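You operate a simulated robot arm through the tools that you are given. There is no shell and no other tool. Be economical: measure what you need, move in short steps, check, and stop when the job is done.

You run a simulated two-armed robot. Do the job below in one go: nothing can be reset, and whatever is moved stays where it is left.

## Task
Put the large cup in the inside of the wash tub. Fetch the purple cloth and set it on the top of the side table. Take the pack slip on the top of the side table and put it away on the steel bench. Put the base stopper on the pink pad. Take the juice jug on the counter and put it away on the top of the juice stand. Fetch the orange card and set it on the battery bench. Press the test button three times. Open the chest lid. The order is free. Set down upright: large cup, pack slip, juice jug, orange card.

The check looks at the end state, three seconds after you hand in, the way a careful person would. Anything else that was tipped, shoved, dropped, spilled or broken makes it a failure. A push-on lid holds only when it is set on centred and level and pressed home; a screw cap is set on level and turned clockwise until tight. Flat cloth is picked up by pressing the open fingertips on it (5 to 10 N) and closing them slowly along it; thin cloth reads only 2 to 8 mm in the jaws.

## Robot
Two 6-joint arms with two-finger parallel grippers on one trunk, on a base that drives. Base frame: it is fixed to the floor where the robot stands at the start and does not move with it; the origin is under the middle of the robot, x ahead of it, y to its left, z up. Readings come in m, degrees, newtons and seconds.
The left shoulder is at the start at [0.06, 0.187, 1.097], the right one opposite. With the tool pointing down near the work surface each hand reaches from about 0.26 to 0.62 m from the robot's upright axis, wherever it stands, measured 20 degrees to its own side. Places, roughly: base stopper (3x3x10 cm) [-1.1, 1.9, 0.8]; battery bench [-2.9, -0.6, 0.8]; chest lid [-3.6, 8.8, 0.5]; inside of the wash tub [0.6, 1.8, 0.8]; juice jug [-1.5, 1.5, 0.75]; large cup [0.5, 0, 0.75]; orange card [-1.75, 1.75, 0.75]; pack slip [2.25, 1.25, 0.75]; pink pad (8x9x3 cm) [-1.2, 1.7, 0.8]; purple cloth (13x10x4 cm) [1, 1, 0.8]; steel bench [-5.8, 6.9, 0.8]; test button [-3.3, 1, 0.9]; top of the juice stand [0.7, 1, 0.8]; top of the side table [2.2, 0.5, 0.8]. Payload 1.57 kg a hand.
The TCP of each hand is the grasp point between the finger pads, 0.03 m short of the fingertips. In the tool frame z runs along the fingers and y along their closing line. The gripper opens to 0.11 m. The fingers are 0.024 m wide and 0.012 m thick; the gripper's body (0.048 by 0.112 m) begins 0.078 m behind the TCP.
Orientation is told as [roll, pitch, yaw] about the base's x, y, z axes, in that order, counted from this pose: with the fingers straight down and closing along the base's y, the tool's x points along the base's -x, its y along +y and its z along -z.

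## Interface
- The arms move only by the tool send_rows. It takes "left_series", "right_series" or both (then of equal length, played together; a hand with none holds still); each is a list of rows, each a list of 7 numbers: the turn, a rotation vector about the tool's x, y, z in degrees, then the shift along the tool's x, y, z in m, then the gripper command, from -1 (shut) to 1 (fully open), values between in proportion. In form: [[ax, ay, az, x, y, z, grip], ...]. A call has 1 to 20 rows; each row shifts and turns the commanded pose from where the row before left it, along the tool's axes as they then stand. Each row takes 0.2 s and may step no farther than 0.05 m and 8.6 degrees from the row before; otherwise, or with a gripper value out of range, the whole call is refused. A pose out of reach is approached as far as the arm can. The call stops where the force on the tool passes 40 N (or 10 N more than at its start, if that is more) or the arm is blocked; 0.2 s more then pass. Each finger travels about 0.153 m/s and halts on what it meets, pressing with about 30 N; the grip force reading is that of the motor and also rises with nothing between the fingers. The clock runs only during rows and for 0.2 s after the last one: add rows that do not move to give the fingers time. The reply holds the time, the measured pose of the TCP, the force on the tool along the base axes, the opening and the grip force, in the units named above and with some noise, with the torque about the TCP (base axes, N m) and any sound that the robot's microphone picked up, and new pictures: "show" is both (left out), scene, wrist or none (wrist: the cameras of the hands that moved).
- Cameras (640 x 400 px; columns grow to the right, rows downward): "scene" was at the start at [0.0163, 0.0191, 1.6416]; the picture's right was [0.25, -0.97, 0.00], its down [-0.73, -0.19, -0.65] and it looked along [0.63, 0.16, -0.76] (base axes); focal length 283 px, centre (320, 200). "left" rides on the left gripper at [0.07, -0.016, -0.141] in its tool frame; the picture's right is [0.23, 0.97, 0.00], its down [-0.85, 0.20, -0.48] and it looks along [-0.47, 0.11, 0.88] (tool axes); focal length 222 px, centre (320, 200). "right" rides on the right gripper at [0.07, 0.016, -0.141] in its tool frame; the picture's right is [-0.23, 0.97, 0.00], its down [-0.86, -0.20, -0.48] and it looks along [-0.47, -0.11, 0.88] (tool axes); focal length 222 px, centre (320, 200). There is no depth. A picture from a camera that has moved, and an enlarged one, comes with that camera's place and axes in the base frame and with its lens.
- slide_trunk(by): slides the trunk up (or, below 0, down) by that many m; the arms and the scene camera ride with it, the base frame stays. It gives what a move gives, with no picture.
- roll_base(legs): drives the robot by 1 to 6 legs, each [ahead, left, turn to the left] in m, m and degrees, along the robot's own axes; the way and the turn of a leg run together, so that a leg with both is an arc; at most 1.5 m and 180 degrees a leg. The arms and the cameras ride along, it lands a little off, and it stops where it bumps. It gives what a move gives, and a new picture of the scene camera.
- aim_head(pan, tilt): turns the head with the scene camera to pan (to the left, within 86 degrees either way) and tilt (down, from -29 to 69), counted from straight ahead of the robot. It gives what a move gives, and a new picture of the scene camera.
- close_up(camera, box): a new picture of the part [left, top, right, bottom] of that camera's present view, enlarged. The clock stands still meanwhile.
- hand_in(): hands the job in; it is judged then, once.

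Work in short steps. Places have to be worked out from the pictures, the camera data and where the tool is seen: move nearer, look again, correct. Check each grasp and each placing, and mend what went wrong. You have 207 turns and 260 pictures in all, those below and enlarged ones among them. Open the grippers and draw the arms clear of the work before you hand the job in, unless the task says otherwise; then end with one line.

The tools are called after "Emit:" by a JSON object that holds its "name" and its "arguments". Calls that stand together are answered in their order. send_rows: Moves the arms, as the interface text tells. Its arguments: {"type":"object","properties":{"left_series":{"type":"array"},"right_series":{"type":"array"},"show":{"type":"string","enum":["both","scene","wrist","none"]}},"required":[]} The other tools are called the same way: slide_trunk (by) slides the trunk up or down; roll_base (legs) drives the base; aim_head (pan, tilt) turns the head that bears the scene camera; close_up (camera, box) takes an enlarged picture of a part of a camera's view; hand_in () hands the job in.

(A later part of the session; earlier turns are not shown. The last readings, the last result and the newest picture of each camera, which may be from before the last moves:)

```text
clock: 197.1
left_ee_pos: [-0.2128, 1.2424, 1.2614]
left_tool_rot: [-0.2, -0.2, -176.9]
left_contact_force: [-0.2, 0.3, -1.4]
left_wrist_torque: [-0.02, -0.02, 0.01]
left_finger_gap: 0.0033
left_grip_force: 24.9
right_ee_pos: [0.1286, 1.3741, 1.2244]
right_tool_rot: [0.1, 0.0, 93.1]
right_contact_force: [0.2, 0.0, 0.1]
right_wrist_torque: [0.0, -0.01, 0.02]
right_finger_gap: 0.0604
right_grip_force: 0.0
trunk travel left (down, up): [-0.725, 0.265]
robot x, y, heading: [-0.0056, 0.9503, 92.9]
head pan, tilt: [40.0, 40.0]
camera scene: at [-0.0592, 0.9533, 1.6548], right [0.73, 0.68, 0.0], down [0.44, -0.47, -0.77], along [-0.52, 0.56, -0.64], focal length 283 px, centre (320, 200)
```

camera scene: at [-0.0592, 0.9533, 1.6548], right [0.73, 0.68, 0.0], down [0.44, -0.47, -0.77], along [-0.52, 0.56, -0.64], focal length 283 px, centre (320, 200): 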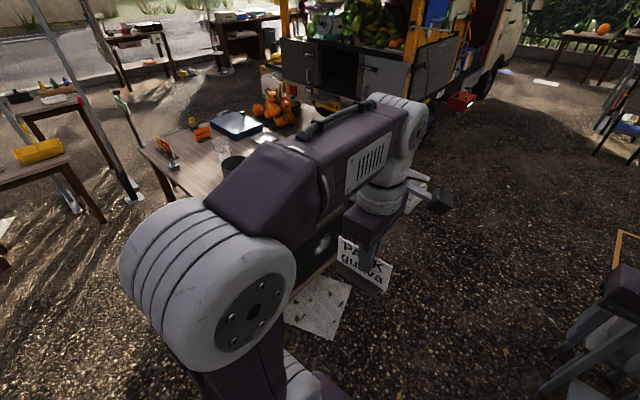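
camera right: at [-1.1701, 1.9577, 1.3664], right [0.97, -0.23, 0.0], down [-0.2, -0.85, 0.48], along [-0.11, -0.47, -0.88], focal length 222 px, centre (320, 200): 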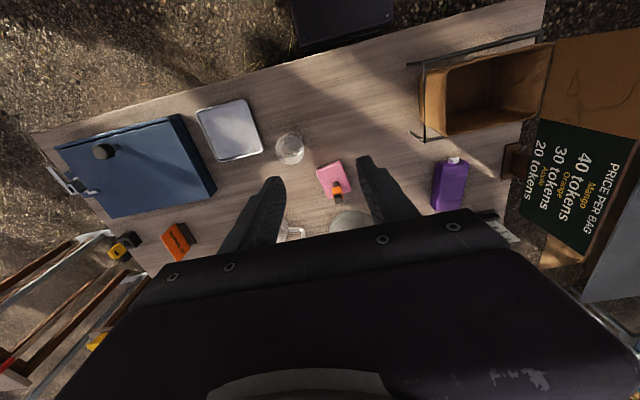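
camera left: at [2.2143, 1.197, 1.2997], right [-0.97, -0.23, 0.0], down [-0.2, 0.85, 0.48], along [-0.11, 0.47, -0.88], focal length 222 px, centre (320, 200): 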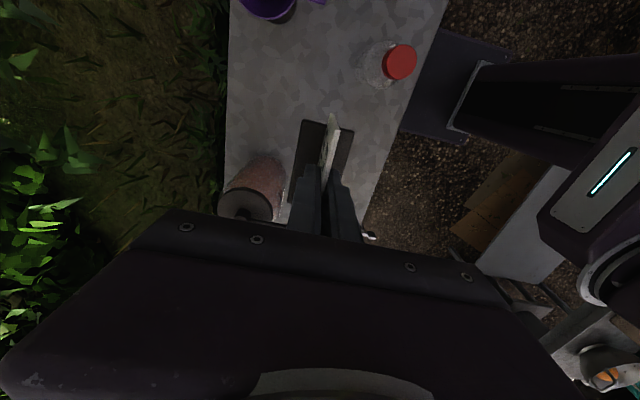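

The south side is free; a low bench and frame begin only near x -2.4. I straighten and slide left to x≈-1.55.

Emit:
{"name": "roll_base", "arguments": {"legs": [[0, 0, -3], [0, 1.4, 0], [0, 0.12, 0]]}}

Emit:
{"name": "aim_head", "arguments": {"pan": -5, "tilt": 50}}

Emit:
{"name": "close_up", "arguments": {"camera": "right", "box": [0, 0, 640, 400]}}

```text
clock: 205.3
left_ee_pos: [-1.6987, 1.28, 1.2612]
left_tool_rot: [0.0, -0.2, 178.7]
left_contact_force: [-0.3, 0.1, -0.1]
left_wrist_torque: [-0.01, 0.01, 0.0]
left_finger_gap: 0.0032
left_grip_force: 24.1
right_ee_pos: [-1.3482, 1.3856, 1.2239]
right_tool_rot: [-0.1, 0.0, 88.4]
right_contact_force: [-0.4, 0.0, -0.5]
right_wrist_torque: [0.01, 0.01, 0.0]
right_finger_gap: 0.0606
right_grip_force: 0.0
trunk travel left (down, up): [-0.725, 0.265]
robot x, y, heading: [-1.5146, 0.9707, 88.4]
head pan, tilt: [40.0, 40.0]
camera scene: at [-1.5682, 0.9799, 1.6549], right [0.78, 0.62, 0.0], down [0.4, -0.5, -0.77], along [-0.48, 0.6, -0.64], focal length 283 px, centre (320, 200)
```

scene: 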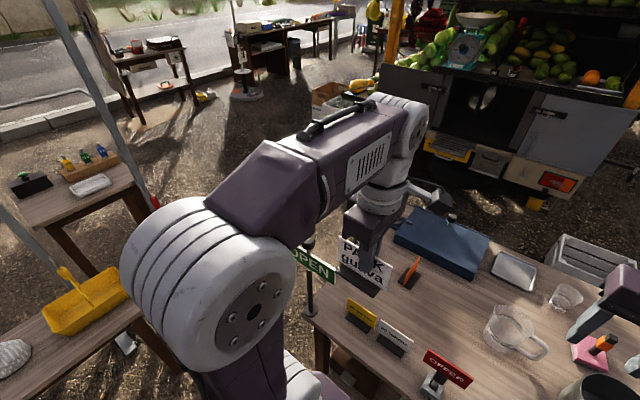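

```text
clock: 206.4
left_ee_pos: [-1.6998, 1.2788, 1.2598]
left_tool_rot: [-0.1, -0.2, 178.7]
left_contact_force: [0.1, -0.3, -1.1]
left_wrist_torque: [0.01, 0.0, -0.03]
left_finger_gap: 0.0034
left_grip_force: 24.8
right_ee_pos: [-1.3486, 1.3863, 1.2234]
right_tool_rot: [-0.1, -0.1, 88.5]
right_contact_force: [-0.5, -0.3, -0.7]
right_wrist_torque: [-0.04, 0.01, 0.02]
right_finger_gap: 0.0607
right_grip_force: 0.1
trunk travel left (down, up): [-0.725, 0.265]
robot x, y, heading: [-1.5196, 0.9715, 88.6]
head pan, tilt: [-5.0, 50.0]
camera scene: at [-1.5078, 0.9898, 1.6407], right [0.99, -0.11, 0.0], down [-0.09, -0.76, -0.64], along [0.07, 0.64, -0.77], focal length 283 px, centre (320, 200)
```

scene: 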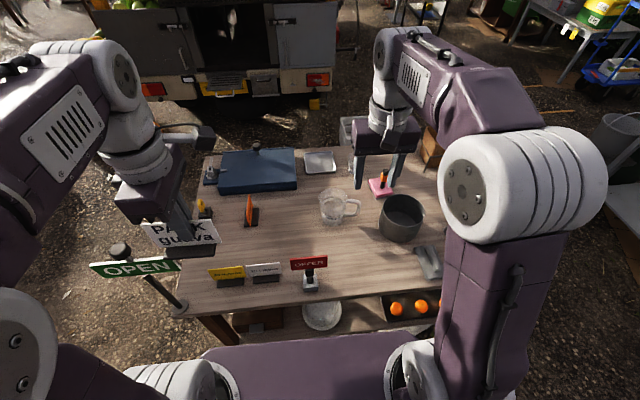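

```text
1.00 times, centred on (320, 200) of right (not enlarged: the box is as wide or as high as the picture)
camera zoom: at [-1.3671, 1.3167, 1.3653], right [-0.97, 0.25, 0.0], down [0.22, 0.85, 0.48], along [0.12, 0.46, -0.88], focal length 222 px, centre (320, 200)
```

zoom: 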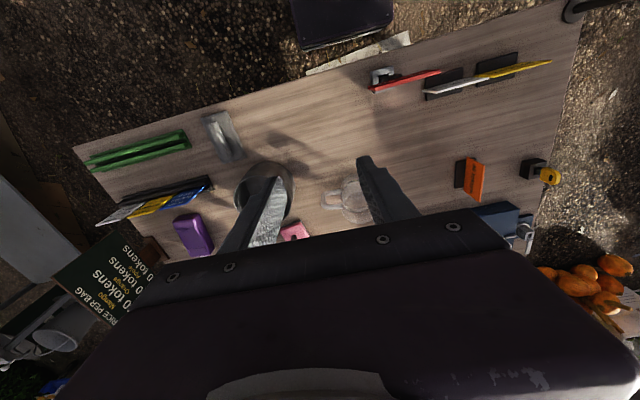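

Jug base at ≈[-1.395, 1.61]. I roll 7 cm closer, raise the left hand, turn the right hand so it closes front-to-back (clear of the handle), and bring it over the jug.

Emit:
{"name": "roll_base", "arguments": {"legs": [[0.07, 0, 1.5]]}}

Emit:
{"name": "send_rows", "arguments": {"left_series": [[0, 0, 0, 0, 0, -0.03, -1], [0, 0, 0, 0, 0, -0.03, -1], [0, 0, 0, 0, 0, 0, -1], [0, 0, 0, 0, 0, 0, -1], [0, 0, 0, 0, 0, 0, -1], [0, 0, 0, 0, 0, 0, -1], [0, 0, 0, 0, 0, 0, -1], [0, 0, 0, 0, 0, 0, -1], [0, 0, 0, 0, 0, 0, -1], [0, 0, 0, 0, 0, 0, -1], [0, 0, 0, 0, 0, 0, -1], [0, 0, 0, 0, 0, 0, -1], [0, 0, 0, 0, 0, 0, -1], [0, 0, 0, 0, 0, 0, -1], [0, 0, 0, 0, 0, 0, -1], [0, 0, 0, 0, 0, 0, -1]], "right_series": [[0, 0, 8.5, 0, 0, 0, 1], [0, 0, 8.5, 0, 0, 0, 1], [0, 0, 8.5, 0, 0, 0, 1], [0, 0, 8.5, 0, 0, 0, 1], [0, 0, 8.5, 0, 0, 0, 1], [0, 0, 8.5, 0, 0, 0, 1], [0, 0, 8.5, 0, 0, 0, 1], [0, 0, 8.5, 0, 0, 0, 1], [0, 0, 8.5, 0, 0, 0, 1], [0, 0, 8.5, 0, 0, 0, 1], [0, 0, 5, 0, 0, 0, 1], [0, 0, 0, 0.01, 0.035, 0.03, 1], [0, 0, 0, 0.01, 0.035, 0.03, 1], [0, 0, 0, 0.01, 0.035, 0.03, 1], [0, 0, 0, 0.01, 0.035, 0.03, 1], [0, 0, 0, 0, 0, 0, 1]]}}

```text
clock: 207.4
left_ee_pos: [-1.7075, 1.3386, 1.2624]
left_tool_rot: [-0.2, -0.2, -179.8]
left_contact_force: [0.2, 0.3, -0.7]
left_wrist_torque: [0.04, 0.0, -0.02]
left_finger_gap: 0.0031
left_grip_force: 24.1
right_ee_pos: [-1.3583, 1.4531, 1.2256]
right_tool_rot: [0.0, -0.3, 90.1]
right_contact_force: [0.5, -0.3, -0.1]
right_wrist_torque: [0.02, 0.02, -0.02]
right_finger_gap: 0.0603
right_grip_force: 0.1
trunk travel left (down, up): [-0.725, 0.265]
robot x, y, heading: [-1.5136, 1.0396, 89.9]
head pan, tilt: [-5.0, 50.0]
camera scene: at [-1.5074, 1.0527, 1.6407], right [1.0, -0.09, 0.0], down [-0.07, -0.76, -0.65], along [0.06, 0.64, -0.76], focal length 283 px, centre (320, 200)
```

scene: 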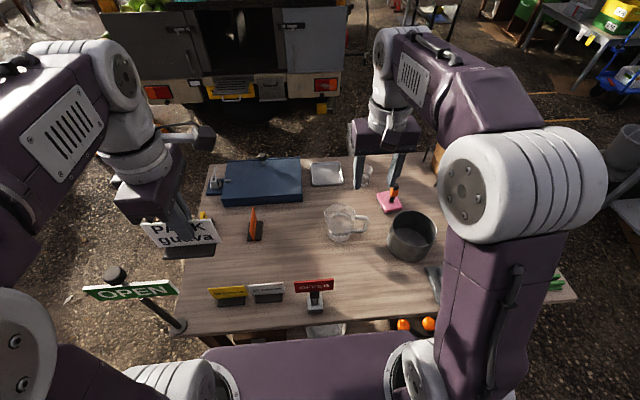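

```text
clock: 210.8
left_ee_pos: [-1.7072, 1.3412, 1.3209]
left_tool_rot: [-0.2, -0.2, -179.7]
left_contact_force: [-0.5, -0.3, -0.5]
left_wrist_torque: [0.01, -0.03, 0.0]
left_finger_gap: 0.0033
left_grip_force: 24.6
right_ee_pos: [-1.3984, 1.5973, 1.1031]
right_tool_rot: [0.1, 0.1, 0.0]
right_contact_force: [0.2, -0.4, -0.6]
right_wrist_torque: [0.04, 0.02, -0.01]
right_finger_gap: 0.1101
right_grip_force: 0.0
trunk travel left (down, up): [-0.725, 0.265]
robot x, y, heading: [-1.5154, 1.0438, 89.9]
head pan, tilt: [-5.0, 50.0]
camera scene: at [-1.5075, 1.0567, 1.6407], right [1.0, -0.09, 0.0], down [-0.07, -0.76, -0.64], along [0.06, 0.64, -0.77], focal length 283 px, centre (320, 200)
camera right: at [-1.4696, 1.6121, 1.2449], right [0.23, 0.97, 0.0], down [0.86, -0.2, 0.48], along [0.47, -0.11, -0.88], focal length 222 px, centre (320, 200)
camera left: at [-1.6352, 1.3569, 1.4614], right [0.23, -0.97, 0.0], down [-0.85, -0.2, 0.48], along [-0.47, -0.11, -0.88], focal length 222 px, centre (320, 200)
```

scene: 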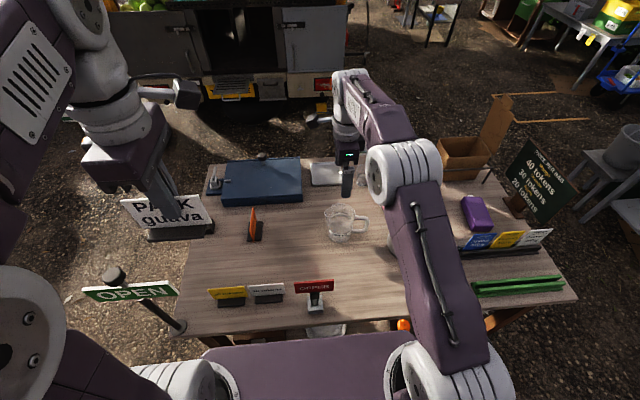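
right: 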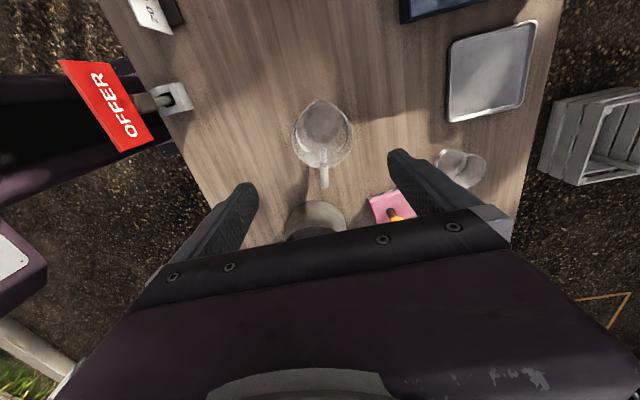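
left: 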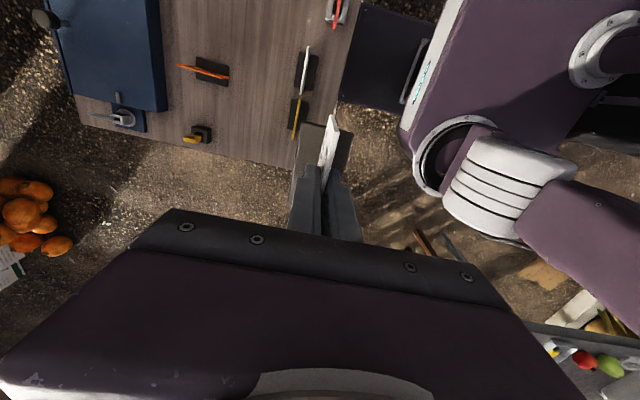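

The hand is right above the jug ([-1.398, 1.600]). I lower to just over the rim and check.

Emit:
{"name": "send_rows", "arguments": {"right_series": [[0, 0, 0, 0, 0.002, 0.04, 1], [0, 0, 0, 0, 0, 0.04, 1], [0, 0, 0, 0, 0, 0.03, 1], [0, 0, 0, 0, 0, 0, 1]], "show": "wrist"}}

Emit:
{"name": "close_up", "arguments": {"camera": "scene", "box": [260, 140, 420, 260]}}

```text
clock: 211.8
left_ee_pos: [-1.7067, 1.3422, 1.3197]
left_tool_rot: [-0.1, -0.2, -179.7]
left_contact_force: [-0.6, -0.1, -0.3]
left_wrist_torque: [-0.02, -0.04, 0.02]
left_finger_gap: 0.0035
left_grip_force: 24.3
right_ee_pos: [-1.3978, 1.5986, 0.9927]
right_tool_rot: [0.1, 0.0, 0.0]
right_contact_force: [0.0, 0.2, -0.2]
right_wrist_torque: [0.04, 0.01, 0.04]
right_finger_gap: 0.1099
right_grip_force: 0.0
trunk travel left (down, up): [-0.725, 0.265]
robot x, y, heading: [-1.5149, 1.0437, 89.9]
head pan, tilt: [-5.0, 50.0]
camera right: at [-1.4681, 1.6153, 1.135], right [0.23, 0.97, 0.0], down [0.85, -0.2, 0.48], along [0.47, -0.11, -0.88], focal length 222 px, centre (320, 200)
```

right: 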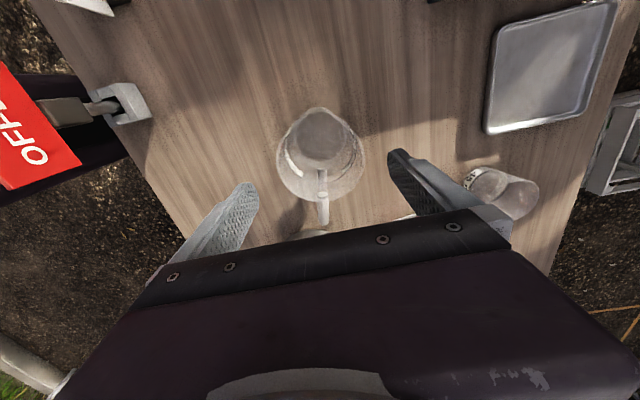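

```text
3.33 times, centred on (340, 200) of scene
camera zoom: at [-1.5078, 1.0581, 1.6407], right [1.0, -0.09, 0.0], down [-0.07, -0.76, -0.64], along [0.06, 0.64, -0.77], focal length 943 px, centre (253, 200)
```

zoom: 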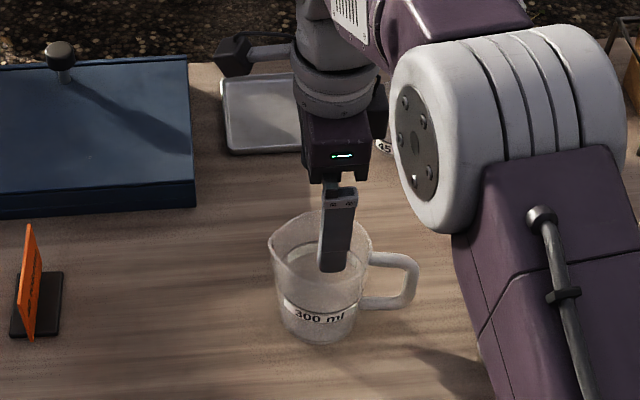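

Centred. I lower around the jug and close gently.

Emit:
{"name": "send_rows", "arguments": {"right_series": [[0, 0, 0, 0, 0.003, 0.03, 1], [0, 0, 0, 0, 0, 0.03, 1], [0, 0, 0, 0, 0, 0.03, 1], [0, 0, 0, 0, 0, 0.025, 1], [0, 0, 0, 0, 0, 0, 0.8], [0, 0, 0, 0, 0, 0, 0.7], [0, 0, 0, 0, 0, 0, 0.5], [0, 0, 0, 0, 0, 0, 0.3], [0, 0, 0, 0, 0, 0, 0.1], [0, 0, 0, 0, 0, 0, 0]]}}

```text
clock: 214.0
left_ee_pos: [-1.7074, 1.3413, 1.3198]
left_tool_rot: [-0.1, -0.3, -179.8]
left_contact_force: [-0.2, 0.1, -0.6]
left_wrist_torque: [0.01, 0.01, 0.0]
left_finger_gap: 0.0031
left_grip_force: 24.4
right_ee_pos: [-1.3982, 1.6007, 0.8783]
right_tool_rot: [0.0, 0.0, 0.0]
right_contact_force: [-0.3, 0.0, 0.2]
right_wrist_torque: [-0.01, 0.02, -0.02]
right_finger_gap: 0.0899
right_grip_force: 29.6
trunk travel left (down, up): [-0.725, 0.265]
robot x, y, heading: [-1.5163, 1.0389, 89.8]
head pan, tilt: [-5.0, 50.0]
camera scene: at [-1.5077, 1.058, 1.6407], right [1.0, -0.09, 0.0], down [-0.07, -0.76, -0.64], along [0.06, 0.64, -0.77], focal length 283 px, centre (320, 200)
camera right: at [-1.4687, 1.6176, 1.0211], right [0.23, 0.97, 0.0], down [0.85, -0.2, 0.48], along [0.47, -0.11, -0.88], focal length 222 px, centre (320, 200)
```

scene: 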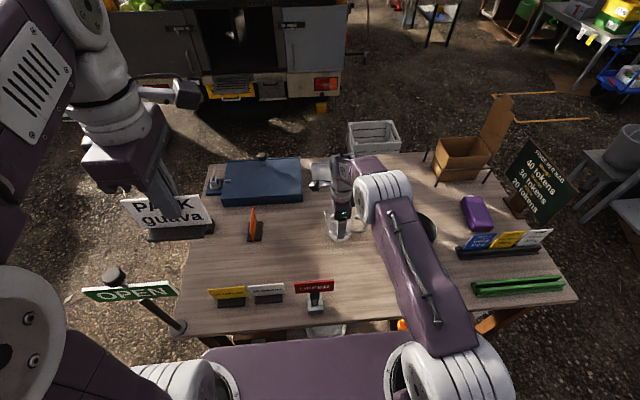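
right: 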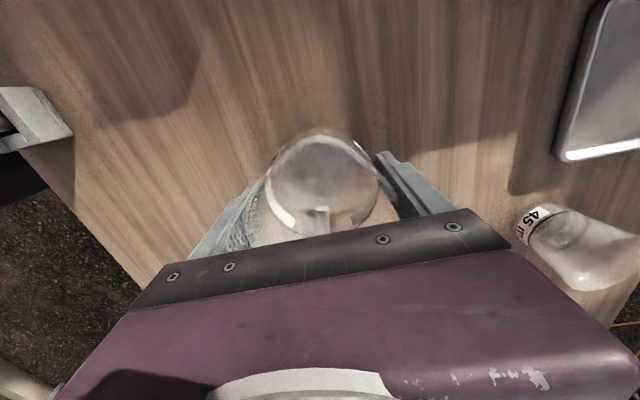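

Held (9 cm). I lift the jug, draw it in, back off and drive east toward the juice stand.

Emit:
{"name": "send_rows", "arguments": {"right_series": [[0, 0, 0, 0, 0, -0.03, 0], [0, 0, 0, 0, 0, -0.05, 0], [0, 0, 0, 0, 0, -0.05, 0], [0, 0, 0, 0, 0, -0.05, 0], [0, 0, 0, 0, -0.02, -0.04, 0], [0, 0, 0, 0, -0.03, -0.03, 0], [0, 0, 0, 0, -0.04, -0.02, 0], [0, 0, 0, 0, -0.04, 0, 0], [0, 0, 0, 0, -0.04, 0, 0], [0, 0, 0, 0, 0, 0, 0]], "show": "wrist"}}

Emit:
{"name": "roll_base", "arguments": {"legs": [[-0.15, 0, 0], [0, -1.3, 0]]}}

Emit:
{"name": "roll_base", "arguments": {"legs": [[0, 0, -90]]}}

Emit:
{"name": "aim_head", "arguments": {"pan": 0, "tilt": 45}}

```text
clock: 216.2
left_ee_pos: [-1.7067, 1.343, 1.3194]
left_tool_rot: [0.0, -0.2, -179.8]
left_contact_force: [-0.2, -0.4, -0.8]
left_wrist_torque: [-0.02, 0.01, 0.01]
left_finger_gap: 0.0034
left_grip_force: 24.5
right_ee_pos: [-1.4007, 1.4333, 1.1472]
right_tool_rot: [0.0, -0.1, 0.1]
right_contact_force: [-0.4, -0.1, -1.2]
right_wrist_torque: [0.0, 0.03, 0.0]
right_finger_gap: 0.0896
right_grip_force: 29.9
trunk travel left (down, up): [-0.725, 0.265]
robot x, y, heading: [-1.5138, 1.04, 89.7]
head pan, tilt: [-5.0, 50.0]
camera right: at [-1.4701, 1.4497, 1.2886], right [0.23, 0.97, 0.0], down [0.85, -0.2, 0.48], along [0.47, -0.11, -0.88], focal length 222 px, centre (320, 200)
```

right: 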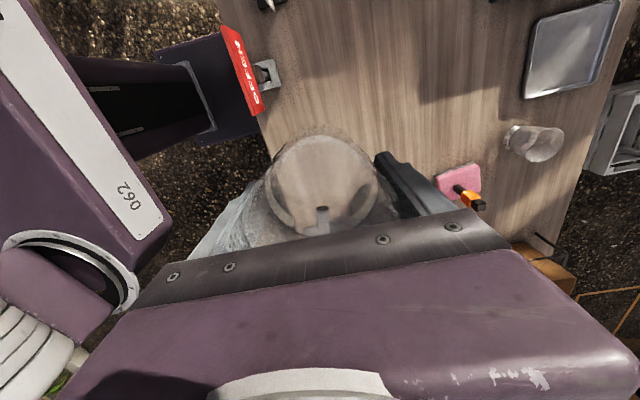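

```text
clock: 223.8
left_ee_pos: [-0.3916, 1.1819, 1.3207]
left_tool_rot: [-0.1, -0.2, 178.9]
left_contact_force: [0.2, 0.9, -0.4]
left_wrist_torque: [0.0, 0.01, 0.0]
left_finger_gap: 0.003
left_grip_force: 24.2
right_ee_pos: [-0.0838, 1.2659, 1.1468]
right_tool_rot: [0.0, 0.0, -1.3]
right_contact_force: [0.2, 0.6, -1.1]
right_wrist_torque: [0.03, 0.0, -0.02]
right_finger_gap: 0.0897
right_grip_force: 29.9
trunk travel left (down, up): [-0.725, 0.265]
robot x, y, heading: [-0.205, 0.875, 88.7]
head pan, tilt: [-5.0, 50.0]
camera scene: at [-0.1988, 0.8932, 1.6407], right [0.99, -0.11, 0.0], down [-0.08, -0.76, -0.64], along [0.07, 0.64, -0.77], focal length 283 px, centre (320, 200)
```

scene: 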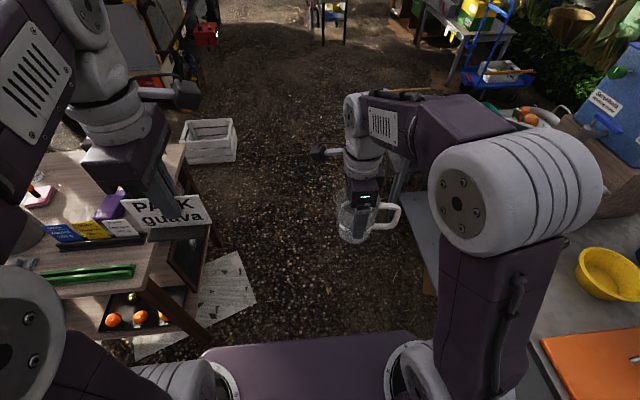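

```text
clock: 228.0
left_ee_pos: [0.0978, 1.0618, 1.3213]
left_tool_rot: [-0.1, -0.2, 89.0]
left_contact_force: [0.9, 0.3, -1.1]
left_wrist_torque: [0.02, 0.01, 0.0]
left_finger_gap: 0.0034
left_grip_force: 24.3
right_ee_pos: [0.1823, 0.7542, 1.147]
right_tool_rot: [0.0, 0.1, -91.1]
right_contact_force: [0.5, 0.1, -1.5]
right_wrist_torque: [0.0, 0.02, 0.02]
right_finger_gap: 0.0898
right_grip_force: 30.1
trunk travel left (down, up): [-0.725, 0.265]
robot x, y, heading: [-0.2067, 0.8765, -1.0]
head pan, tilt: [-5.0, 50.0]
camera scene: at [-0.1887, 0.8694, 1.6407], right [-0.11, -0.99, 0.0], down [-0.76, 0.08, -0.64], along [0.64, -0.07, -0.77], focal length 283 px, centre (320, 200)
```

scene: 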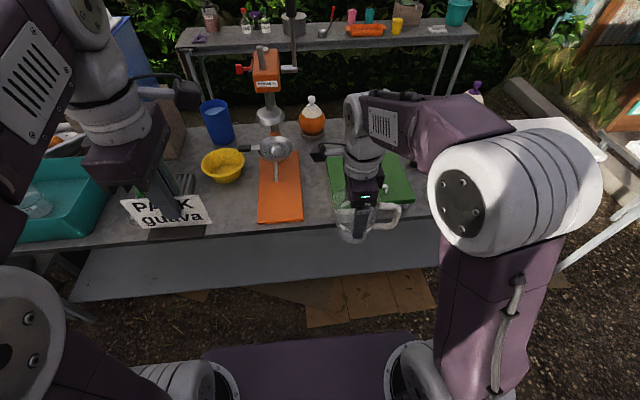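

```text
clock: 228.6
left_ee_pos: [0.0975, 1.0632, 1.3217]
left_tool_rot: [-0.1, -0.2, 89.1]
left_contact_force: [-0.3, -0.4, -0.4]
left_wrist_torque: [0.03, 0.0, 0.0]
left_finger_gap: 0.0034
left_grip_force: 24.6
right_ee_pos: [0.1819, 0.7548, 1.1465]
right_tool_rot: [0.0, 0.0, -91.1]
right_contact_force: [0.9, 0.8, -1.2]
right_wrist_torque: [0.04, -0.01, 0.02]
right_finger_gap: 0.0897
right_grip_force: 30.1
trunk travel left (down, up): [-0.725, 0.265]
robot x, y, heading: [-0.2079, 0.8775, -0.9]
head pan, tilt: [0.0, 45.0]
camera scene: at [-0.1839, 0.8759, 1.6475], right [-0.02, -1.0, 0.0], down [-0.71, 0.01, -0.71], along [0.71, -0.01, -0.71], focal length 283 px, centre (320, 200)
```

scene: 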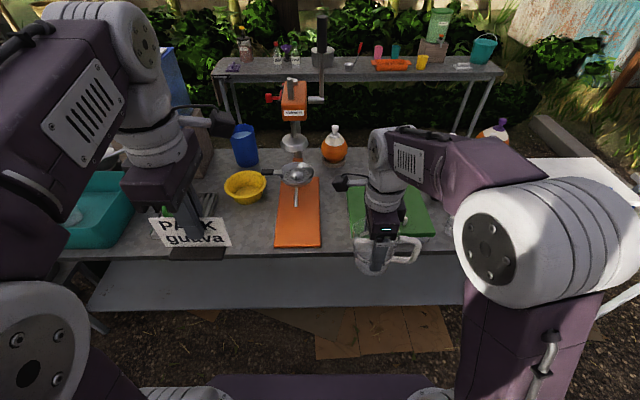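

Emit:
{"name": "close_up", "arguments": {"camera": "scene", "box": [220, 70, 380, 260]}}

```text
2.11 times, centred on (300, 165) of scene
camera zoom: at [-0.1839, 0.8759, 1.6475], right [-0.02, -1.0, 0.0], down [-0.71, 0.01, -0.71], along [0.71, -0.01, -0.71], focal length 596 px, centre (362, 274)
```

zoom: 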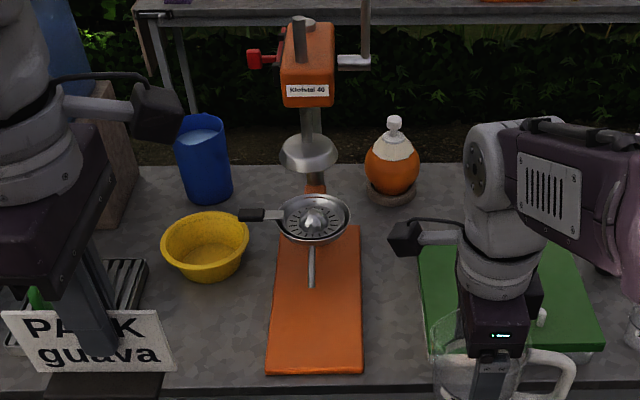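

The orange plate spans about x 0.42–0.78, y 0.87–1.03, with a strainer and spout above its rear. To place the strainer in depth I slide right and look again from another angle.

Emit:
{"name": "roll_base", "arguments": {"legs": [[0.1, -0.25, 1]]}}

Emit:
{"name": "aim_head", "arguments": {"pan": 40, "tilt": 40}}

Emit:
{"name": "close_up", "arguments": {"camera": "scene", "box": [200, 60, 440, 300]}}

```text
clock: 230.6
left_ee_pos: [0.1899, 0.8142, 1.3206]
left_tool_rot: [-0.3, -0.1, 90.1]
left_contact_force: [0.2, -0.1, -1.3]
left_wrist_torque: [-0.04, 0.0, -0.02]
left_finger_gap: 0.0032
left_grip_force: 25.1
right_ee_pos: [0.2805, 0.5065, 1.1473]
right_tool_rot: [0.1, -0.1, -89.9]
right_contact_force: [0.0, -0.4, -0.7]
right_wrist_torque: [0.04, -0.02, -0.01]
right_finger_gap: 0.0899
right_grip_force: 30.2
trunk travel left (down, up): [-0.725, 0.265]
robot x, y, heading: [-0.1095, 0.6254, 0.0]
head pan, tilt: [0.0, 45.0]
camera scene: at [-0.0885, 0.6224, 1.6476], right [0.0, -1.0, 0.0], down [-0.71, 0.0, -0.71], along [0.71, 0.0, -0.71], focal length 283 px, centre (320, 200)
```

scene: 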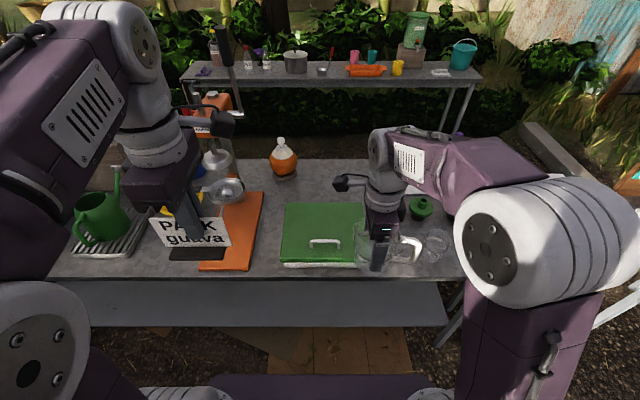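

```text
clock: 231.6
left_ee_pos: [0.19, 0.8129, 1.3204]
left_tool_rot: [-0.2, -0.2, 90.2]
left_contact_force: [-0.3, -0.3, -0.8]
left_wrist_torque: [-0.02, 0.02, -0.01]
left_finger_gap: 0.0034
left_grip_force: 25.0
right_ee_pos: [0.2802, 0.5066, 1.1474]
right_tool_rot: [0.0, 0.0, -90.0]
right_contact_force: [-0.5, -0.1, -0.2]
right_wrist_torque: [0.01, 0.0, 0.01]
right_finger_gap: 0.0898
right_grip_force: 30.5
trunk travel left (down, up): [-0.725, 0.265]
robot x, y, heading: [-0.1143, 0.6212, 0.1]
head pan, tilt: [40.0, 40.0]
camera scene: at [-0.1042, 0.6758, 1.6548], right [0.64, -0.77, 0.0], down [-0.49, -0.41, -0.77], along [0.59, 0.49, -0.64], focal length 283 px, centre (320, 200)
```

scene: 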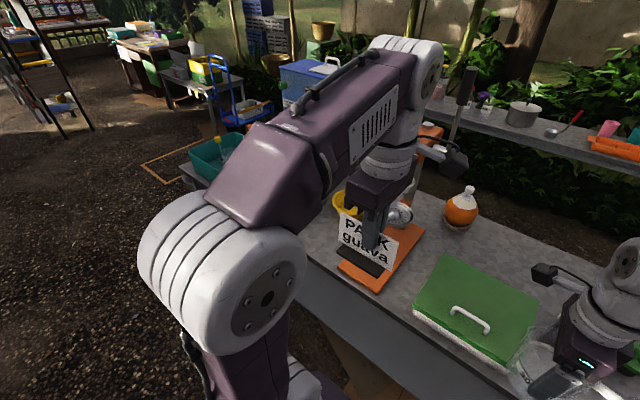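

```text
1.67 times, centred on (320, 180) of scene
camera zoom: at [-0.1042, 0.6758, 1.6548], right [0.64, -0.77, 0.0], down [-0.49, -0.41, -0.77], along [0.59, 0.49, -0.64], focal length 472 px, centre (320, 233)
```

zoom: 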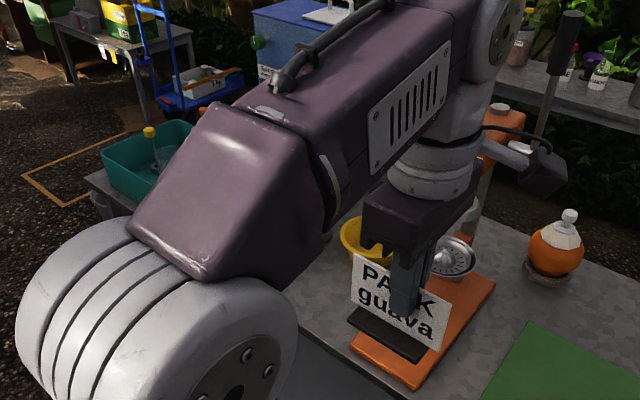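

Triangulation puts the strainer at about [0.66, 0.953, 0.945] (radius 6 cm), so a jug at the plate's front, [0.468, 0.945], is clear. I drive to it and look.

Emit:
{"name": "roll_base", "arguments": {"legs": [[0.09, 0.44, 0]]}}

Emit:
{"name": "aim_head", "arguments": {"pan": 0, "tilt": 50}}

Emit:
{"name": "close_up", "arguments": {"camera": "right", "box": [0, 0, 640, 400]}}

```text
clock: 234.4
left_ee_pos: [0.2775, 1.2596, 1.3198]
left_tool_rot: [-0.1, -0.2, 90.3]
left_contact_force: [-0.1, 0.2, 0.2]
left_wrist_torque: [0.0, 0.02, -0.01]
left_finger_gap: 0.0034
left_grip_force: 24.2
right_ee_pos: [0.3692, 0.9524, 1.147]
right_tool_rot: [0.0, 0.0, -89.8]
right_contact_force: [-0.1, 0.4, -1.7]
right_wrist_torque: [0.0, -0.01, 0.02]
right_finger_gap: 0.0897
right_grip_force: 29.7
trunk travel left (down, up): [-0.725, 0.265]
robot x, y, heading: [-0.0255, 1.0625, 0.2]
head pan, tilt: [40.0, 40.0]
camera scene: at [-0.0163, 1.1217, 1.6549], right [0.65, -0.76, 0.0], down [-0.49, -0.41, -0.77], along [0.59, 0.49, -0.64], focal length 283 px, centre (320, 200)
```

scene: 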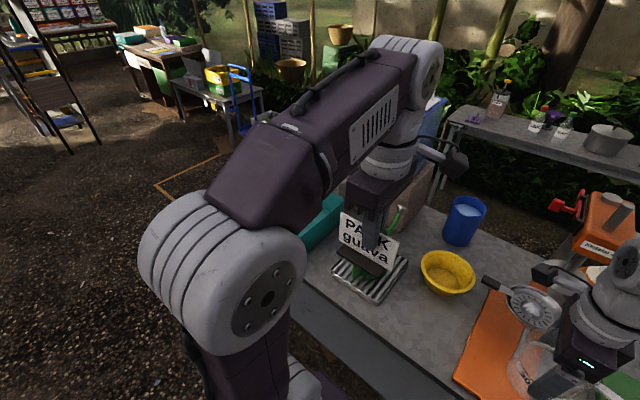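

```text
clock: 235.4
left_ee_pos: [0.2777, 1.2608, 1.3201]
left_tool_rot: [0.0, -0.2, 90.4]
left_contact_force: [0.4, -0.2, -1.0]
left_wrist_torque: [-0.01, -0.04, 0.0]
left_finger_gap: 0.0033
left_grip_force: 24.2
right_ee_pos: [0.3689, 0.9547, 1.1471]
right_tool_rot: [0.0, -0.1, -89.8]
right_contact_force: [0.0, -0.5, -0.8]
right_wrist_torque: [-0.02, 0.01, -0.01]
right_finger_gap: 0.0894
right_grip_force: 30.1
trunk travel left (down, up): [-0.725, 0.265]
robot x, y, heading: [-0.0205, 1.069, 0.3]
head pan, tilt: [0.0, 50.0]
camera scene: at [-0.0041, 1.0679, 1.6407], right [0.0, -1.0, 0.0], down [-0.77, 0.0, -0.64], along [0.64, 0.0, -0.77], focal length 283 px, centre (320, 200)
```

scene: 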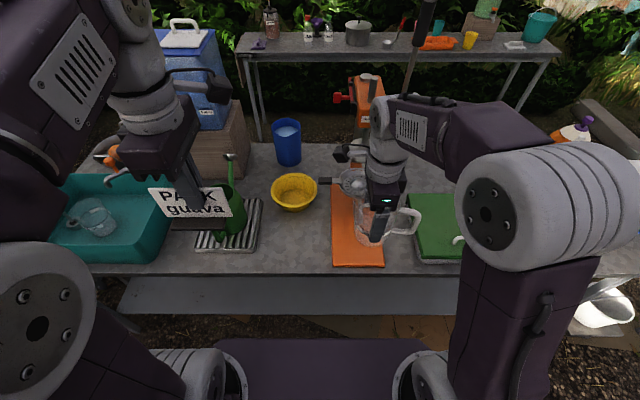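

```text
1.00 times, centred on (320, 200) of right (not enlarged: the box is as wide or as high as the picture)
camera zoom: at [0.3851, 1.0244, 1.2889], right [0.97, -0.22, 0.0], down [-0.2, -0.86, 0.48], along [-0.11, -0.47, -0.88], focal length 222 px, centre (320, 200)
```

zoom: 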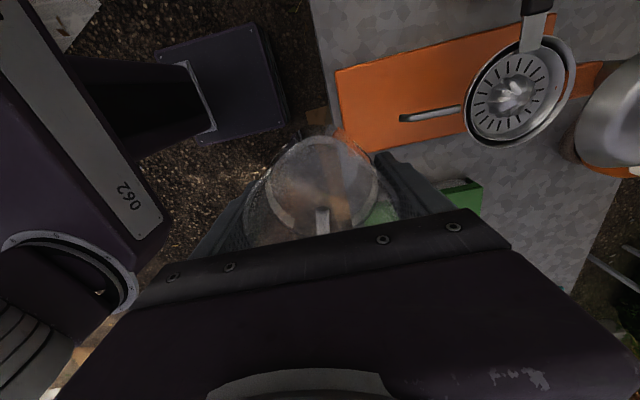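

The wrist view shows a spout tube pointing toward me, tip near [0.50, 0.945, 0.93]; I need the jug's rim height relative to it, so I enlarge both.

Emit:
{"name": "close_up", "arguments": {"camera": "scene", "box": [310, 120, 440, 280]}}

Emit:
{"name": "close_up", "arguments": {"camera": "right", "box": [300, 0, 620, 200]}}

```text
2.50 times, centred on (375, 200) of scene
camera zoom: at [-0.0041, 1.0679, 1.6407], right [0.0, -1.0, 0.0], down [-0.77, 0.0, -0.64], along [0.64, 0.0, -0.77], focal length 707 px, centre (182, 200)
```

zoom: 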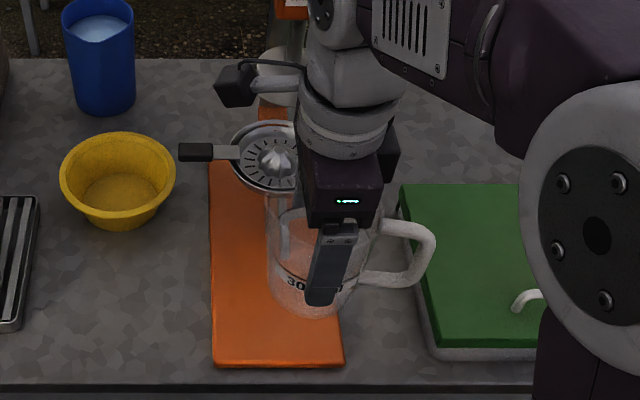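

```text
2.00 times, centred on (460, 100) of right
camera zoom: at [0.3851, 1.0244, 1.2889], right [0.97, -0.22, 0.0], down [-0.2, -0.86, 0.48], along [-0.11, -0.47, -0.88], focal length 444 px, centre (40, 400)
```

zoom: 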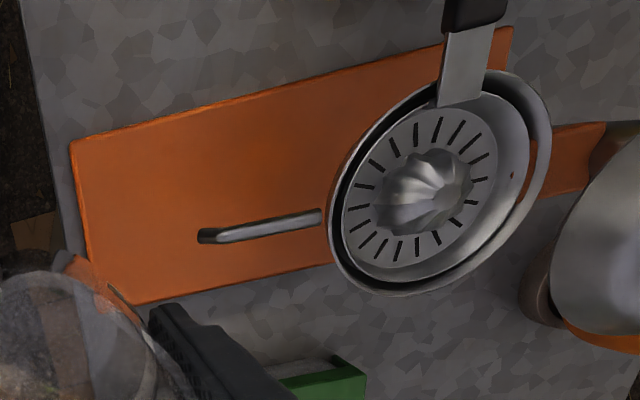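

Spout tip ≈[0.502, 0.94, 0.92]; plate front x 0.415, sides y 0.865–1.027. I'll set the jug at [0.456, 0.982], beside the spout tip, coming straight down.

Emit:
{"name": "send_rows", "arguments": {"right_series": [[0, 0, 0, 0.013, 0.044, 0, 0], [0, 0, 0, 0.013, 0.043, 0, 0], [0, 0, 0, 0, 0, 0.04, 0], [0, 0, 0, 0, 0, 0.04, 0], [0, 0, 0, 0, 0, 0.04, 0], [0, 0, 0, 0, 0, 0.03, 0], [0, 0, 0, 0, 0, 0, 0]]}}

Emit:
{"name": "close_up", "arguments": {"camera": "scene", "box": [300, 140, 430, 280]}}

```text
clock: 237.1
left_ee_pos: [0.2772, 1.2611, 1.3204]
left_tool_rot: [0.0, -0.2, 90.4]
left_contact_force: [0.3, -0.4, -0.9]
left_wrist_torque: [-0.03, 0.01, 0.02]
left_finger_gap: 0.0032
left_grip_force: 24.4
right_ee_pos: [0.4543, 0.9828, 0.9956]
right_tool_rot: [0.0, -0.1, -89.9]
right_contact_force: [0.1, 0.1, -1.3]
right_wrist_torque: [0.03, -0.02, 0.0]
right_finger_gap: 0.0894
right_grip_force: 29.7
trunk travel left (down, up): [-0.725, 0.265]
robot x, y, heading: [-0.0234, 1.0685, 0.0]
head pan, tilt: [0.0, 50.0]
camera scene: at [-0.004, 1.0684, 1.6407], right [0.0, -1.0, 0.0], down [-0.77, 0.0, -0.64], along [0.64, 0.0, -0.77], focal length 283 px, centre (320, 200)
camera right: at [0.4706, 1.0515, 1.1378], right [0.97, -0.22, 0.0], down [-0.2, -0.86, 0.48], along [-0.11, -0.47, -0.88], focal length 222 px, centre (320, 200)
```

scene: 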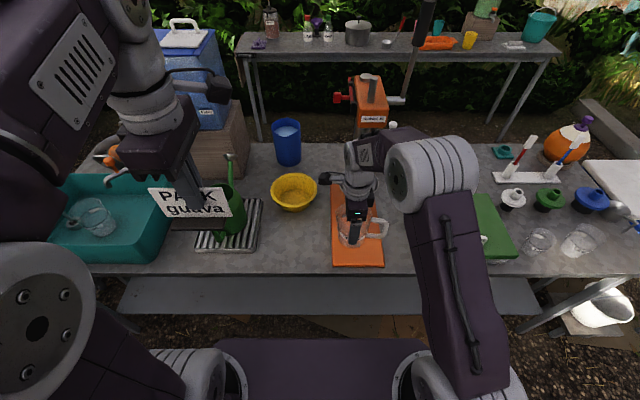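
right: 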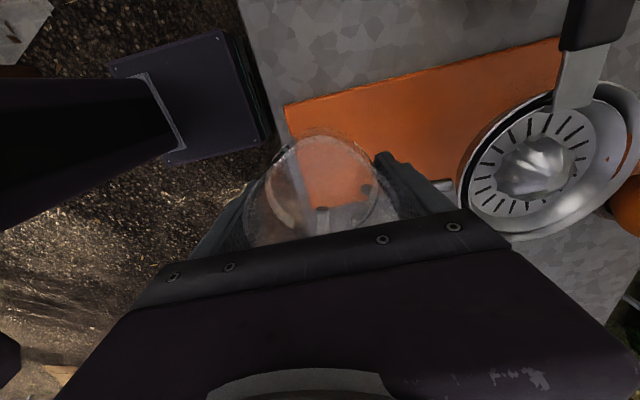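

```text
2.86 times, centred on (365, 210) of scene
camera zoom: at [-0.004, 1.0684, 1.6407], right [0.0, -1.0, 0.0], down [-0.77, 0.0, -0.64], along [0.64, 0.0, -0.77], focal length 808 px, centre (191, 171)
```

zoom: 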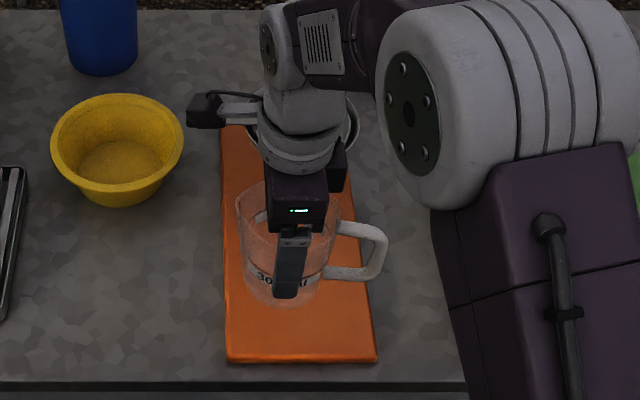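

The jug is over the plate's front-left, clear of the spout tip. I lower near the plate, then creep.

Emit:
{"name": "send_rows", "arguments": {"right_series": [[0, 0, 0, 0, 0, 0.03, 0], [0, 0, 0, 0, 0, 0.03, 0], [0, 0, 0, 0, 0, 0.025, 0], [0, 0, 0, 0, 0, 0, 0]], "show": "wrist"}}

Emit:
{"name": "send_rows", "arguments": {"right_series": [[0, 0, 0, 0, 0, 0.004, 0], [0, 0, 0, 0, 0, 0.003, 0], [0, 0, 0, 0, 0, 0, 0]], "show": "none"}}

Emit:
{"name": "send_rows", "arguments": {"right_series": [[0, 0, 0, 0, 0, 0.003, 0], [0, 0, 0, 0, 0, 0, 0]], "show": "none"}}

```text
clock: 238.1
left_ee_pos: [0.2765, 1.2632, 1.3194]
left_tool_rot: [-0.2, -0.1, 90.4]
left_contact_force: [0.1, 0.0, -0.1]
left_wrist_torque: [-0.02, 0.03, -0.01]
left_finger_gap: 0.0032
left_grip_force: 24.4
right_ee_pos: [0.4528, 0.9831, 0.912]
right_tool_rot: [-0.1, -0.2, -89.8]
right_contact_force: [-6.9, 5.7, -2.0]
right_wrist_torque: [-0.09, -0.19, -0.03]
right_finger_gap: 0.0901
right_grip_force: 30.1
trunk travel left (down, up): [-0.725, 0.265]
robot x, y, heading: [-0.0222, 1.0693, 0.0]
head pan, tilt: [0.0, 50.0]
camera right: at [0.4684, 1.0532, 1.0543], right [0.97, -0.22, 0.0], down [-0.2, -0.86, 0.48], along [-0.11, -0.47, -0.88], focal length 222 px, centre (320, 200)
```

right: 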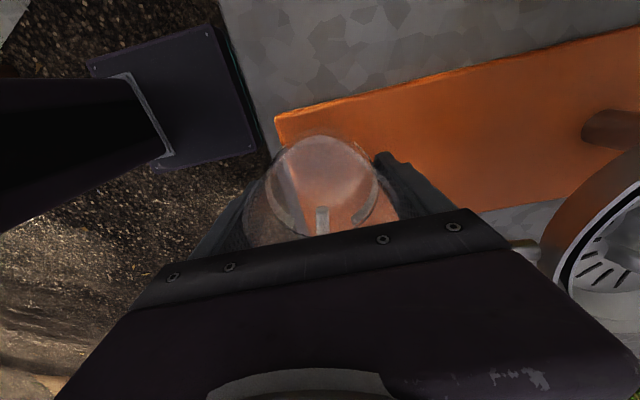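

```text
clock: 238.8
left_ee_pos: [0.275, 1.263, 1.3208]
left_tool_rot: [-0.3, 0.0, 90.4]
left_contact_force: [0.5, 0.9, 0.3]
left_wrist_torque: [-0.01, 0.04, 0.0]
left_finger_gap: 0.0033
left_grip_force: 24.6
right_ee_pos: [0.4537, 0.9854, 0.9079]
right_tool_rot: [0.1, -0.2, -89.8]
right_contact_force: [-12.9, 13.4, 2.5]
right_wrist_torque: [-0.52, -0.54, -0.03]
right_finger_gap: 0.0899
right_grip_force: 30.2
trunk travel left (down, up): [-0.725, 0.265]
robot x, y, heading: [-0.0216, 1.0674, 0.2]
head pan, tilt: [0.0, 50.0]
```

```text
clock: 239.4
left_ee_pos: [0.2742, 1.2648, 1.3206]
left_tool_rot: [-0.4, 0.0, 90.3]
left_contact_force: [0.2, -0.4, 0.0]
left_wrist_torque: [-0.02, 0.01, 0.01]
left_finger_gap: 0.0033
left_grip_force: 24.4
right_ee_pos: [0.4527, 0.9837, 0.9039]
right_tool_rot: [0.1, -0.2, -89.8]
right_contact_force: [-13.2, 13.9, 5.6]
right_wrist_torque: [-0.62, -0.67, 0.06]
right_finger_gap: 0.0897
right_grip_force: 29.6
trunk travel left (down, up): [-0.725, 0.265]
robot x, y, heading: [-0.0225, 1.0663, 0.2]
head pan, tilt: [0.0, 50.0]
```

A side force (-13, +14 N) shows the jug's side touching the spout tip. I lift back out and look closely.

Emit:
{"name": "send_rows", "arguments": {"right_series": [[0, 0, 0, 0, 0, -0.02, 0], [0, 0, 0, 0, 0, -0.03, 0], [0, 0, 0, 0, 0, -0.03, 0], [0, 0, 0, 0, 0, 0, 0]], "show": "none"}}

Emit:
{"name": "close_up", "arguments": {"camera": "right", "box": [240, 80, 520, 260]}}

Emit:
{"name": "close_up", "arguments": {"camera": "scene", "box": [320, 160, 400, 280]}}

```text
clock: 240.4
left_ee_pos: [0.2764, 1.262, 1.3199]
left_tool_rot: [-0.2, -0.2, 90.4]
left_contact_force: [-0.4, 0.7, -1.4]
left_wrist_torque: [0.0, 0.02, 0.01]
left_finger_gap: 0.0034
left_grip_force: 24.0
right_ee_pos: [0.4559, 0.9795, 0.9835]
right_tool_rot: [0.1, -0.1, -89.8]
right_contact_force: [-4.6, 2.7, -1.2]
right_wrist_torque: [0.2, 0.24, -0.01]
right_finger_gap: 0.0895
right_grip_force: 30.6
trunk travel left (down, up): [-0.725, 0.265]
robot x, y, heading: [-0.0244, 1.0682, 0.2]
head pan, tilt: [0.0, 50.0]
```

```text
2.22 times, centred on (380, 170) of right
camera zoom: at [0.4708, 1.0508, 1.1252], right [0.97, -0.22, 0.0], down [-0.2, -0.86, 0.48], along [-0.11, -0.47, -0.88], focal length 494 px, centre (187, 267)
```

zoom: 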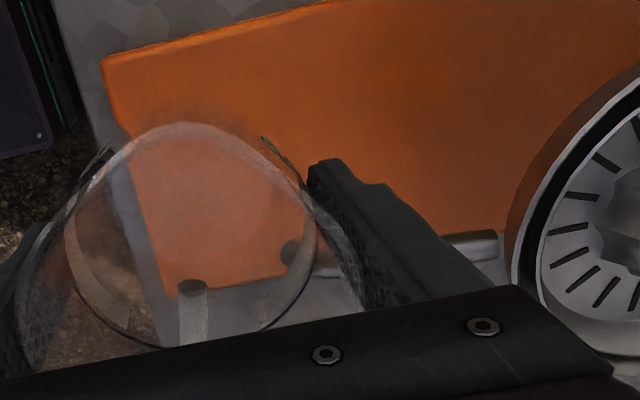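

```text
3.33 times, centred on (360, 220) of scene
camera zoom: at [-0.0049, 1.0691, 1.6407], right [0.0, -1.0, 0.0], down [-0.77, 0.0, -0.64], along [0.64, 0.0, -0.77], focal length 943 px, centre (187, 133)
```

zoom: 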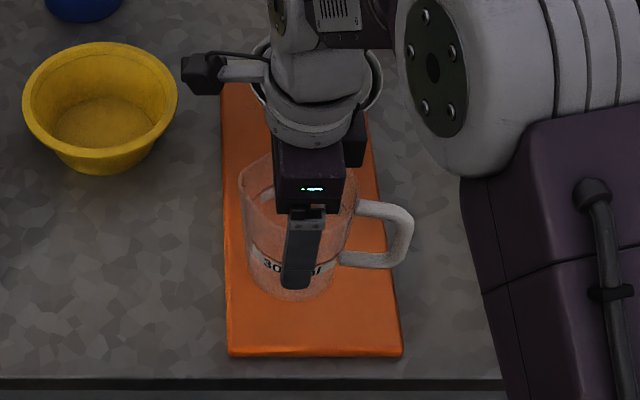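

The contact fits a spout tip at about [0.491, 0.952, 0.945]. The right front of the plate, [0.450, 0.905], leaves more room; I raise, move over there and look.

Emit:
{"name": "send_rows", "arguments": {"right_series": [[0, 0, 0, 0, 0, -0.04, 0], [0, 0, 0, -0.02, -0.006, -0.03, 0], [0, 0, 0, -0.03, 0, 0, 0], [0, 0, 0, -0.025, 0, 0, 0], [0, 0, 0, 0, 0, 0, 0], [0, 0, 0, 0, 0, 0, 0]], "show": "wrist"}}

Emit:
{"name": "close_up", "arguments": {"camera": "scene", "box": [320, 140, 430, 280]}}

```text
clock: 241.8
left_ee_pos: [0.2788, 1.2616, 1.3197]
left_tool_rot: [-0.1, -0.2, 90.3]
left_contact_force: [0.1, -0.3, -0.5]
left_wrist_torque: [-0.03, 0.01, 0.04]
left_finger_gap: 0.0034
left_grip_force: 24.2
right_ee_pos: [0.4479, 0.9043, 1.0525]
right_tool_rot: [0.0, -0.1, -89.8]
right_contact_force: [0.7, -0.3, -0.7]
right_wrist_torque: [0.02, -0.01, -0.02]
right_finger_gap: 0.0897
right_grip_force: 30.1
trunk travel left (down, up): [-0.725, 0.265]
robot x, y, heading: [-0.0247, 1.0687, 0.2]
head pan, tilt: [0.0, 50.0]
camera right: at [0.4643, 0.9749, 1.1941], right [0.97, -0.22, 0.0], down [-0.2, -0.86, 0.48], along [-0.11, -0.47, -0.88], focal length 222 px, centre (320, 200)
```

right: 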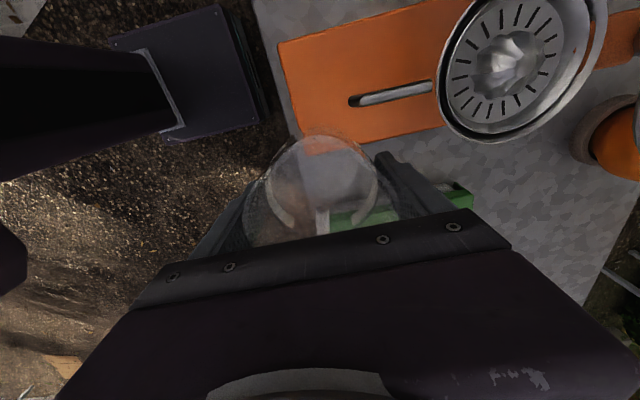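

```text
2.86 times, centred on (375, 210) of scene
camera zoom: at [-0.0036, 1.0682, 1.6407], right [0.0, -1.0, 0.0], down [-0.77, 0.0, -0.64], along [0.64, 0.0, -0.77], focal length 808 px, centre (163, 171)
```

zoom: 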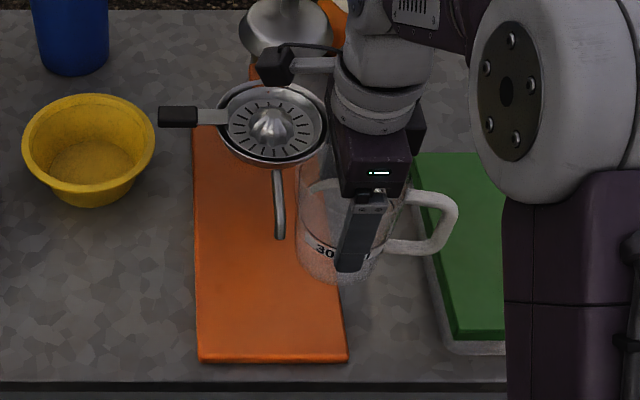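

With a clear view the tip is at [0.493, 0.946, 0.931]. I nudge to [0.446, 0.901] and lower.

Emit:
{"name": "send_rows", "arguments": {"right_series": [[0, 0, 0, -0.003, -0.002, 0.03, 0], [0, 0, 0, 0, 0, 0.03, 0], [0, 0, 0, 0, 0, 0.03, 0], [0, 0, 0, 0, 0, 0.03, 0], [0, 0, 0, 0, 0, 0.027, 0], [0, 0, 0, 0, 0, 0, 0]], "show": "wrist"}}

Emit:
{"name": "close_up", "arguments": {"camera": "scene", "box": [320, 140, 430, 280]}}

```text
clock: 243.2
left_ee_pos: [0.2774, 1.2607, 1.3204]
left_tool_rot: [0.0, -0.1, 90.5]
left_contact_force: [-0.2, -0.3, -0.3]
left_wrist_torque: [0.0, -0.03, -0.03]
left_finger_gap: 0.003
left_grip_force: 24.9
right_ee_pos: [0.4475, 0.9008, 0.9051]
right_tool_rot: [0.1, 0.0, -89.8]
right_contact_force: [-0.4, 0.3, -1.0]
right_wrist_torque: [0.03, 0.0, -0.01]
right_finger_gap: 0.0897
right_grip_force: 30.8
trunk travel left (down, up): [-0.725, 0.265]
robot x, y, heading: [-0.0237, 1.0698, 0.3]
head pan, tilt: [0.0, 50.0]
camera right: at [0.4629, 0.972, 1.0462], right [0.97, -0.22, 0.0], down [-0.2, -0.86, 0.48], along [-0.11, -0.47, -0.88], focal length 222 px, centre (320, 200)
```

right: 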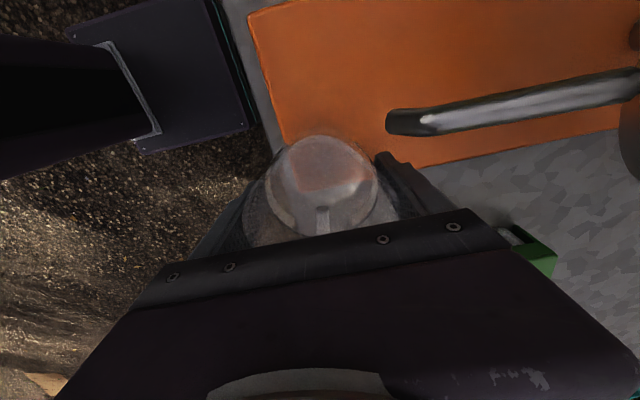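

```text
2.86 times, centred on (375, 210) of scene
camera zoom: at [-0.0044, 1.0683, 1.6407], right [0.0, -1.0, 0.0], down [-0.77, 0.0, -0.64], along [0.64, 0.0, -0.77], focal length 808 px, centre (163, 171)
```

zoom: 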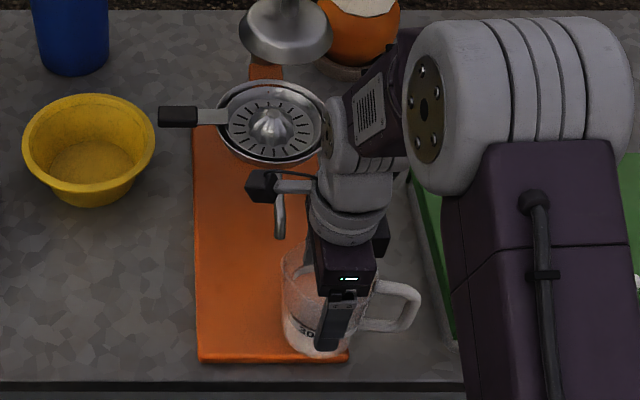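

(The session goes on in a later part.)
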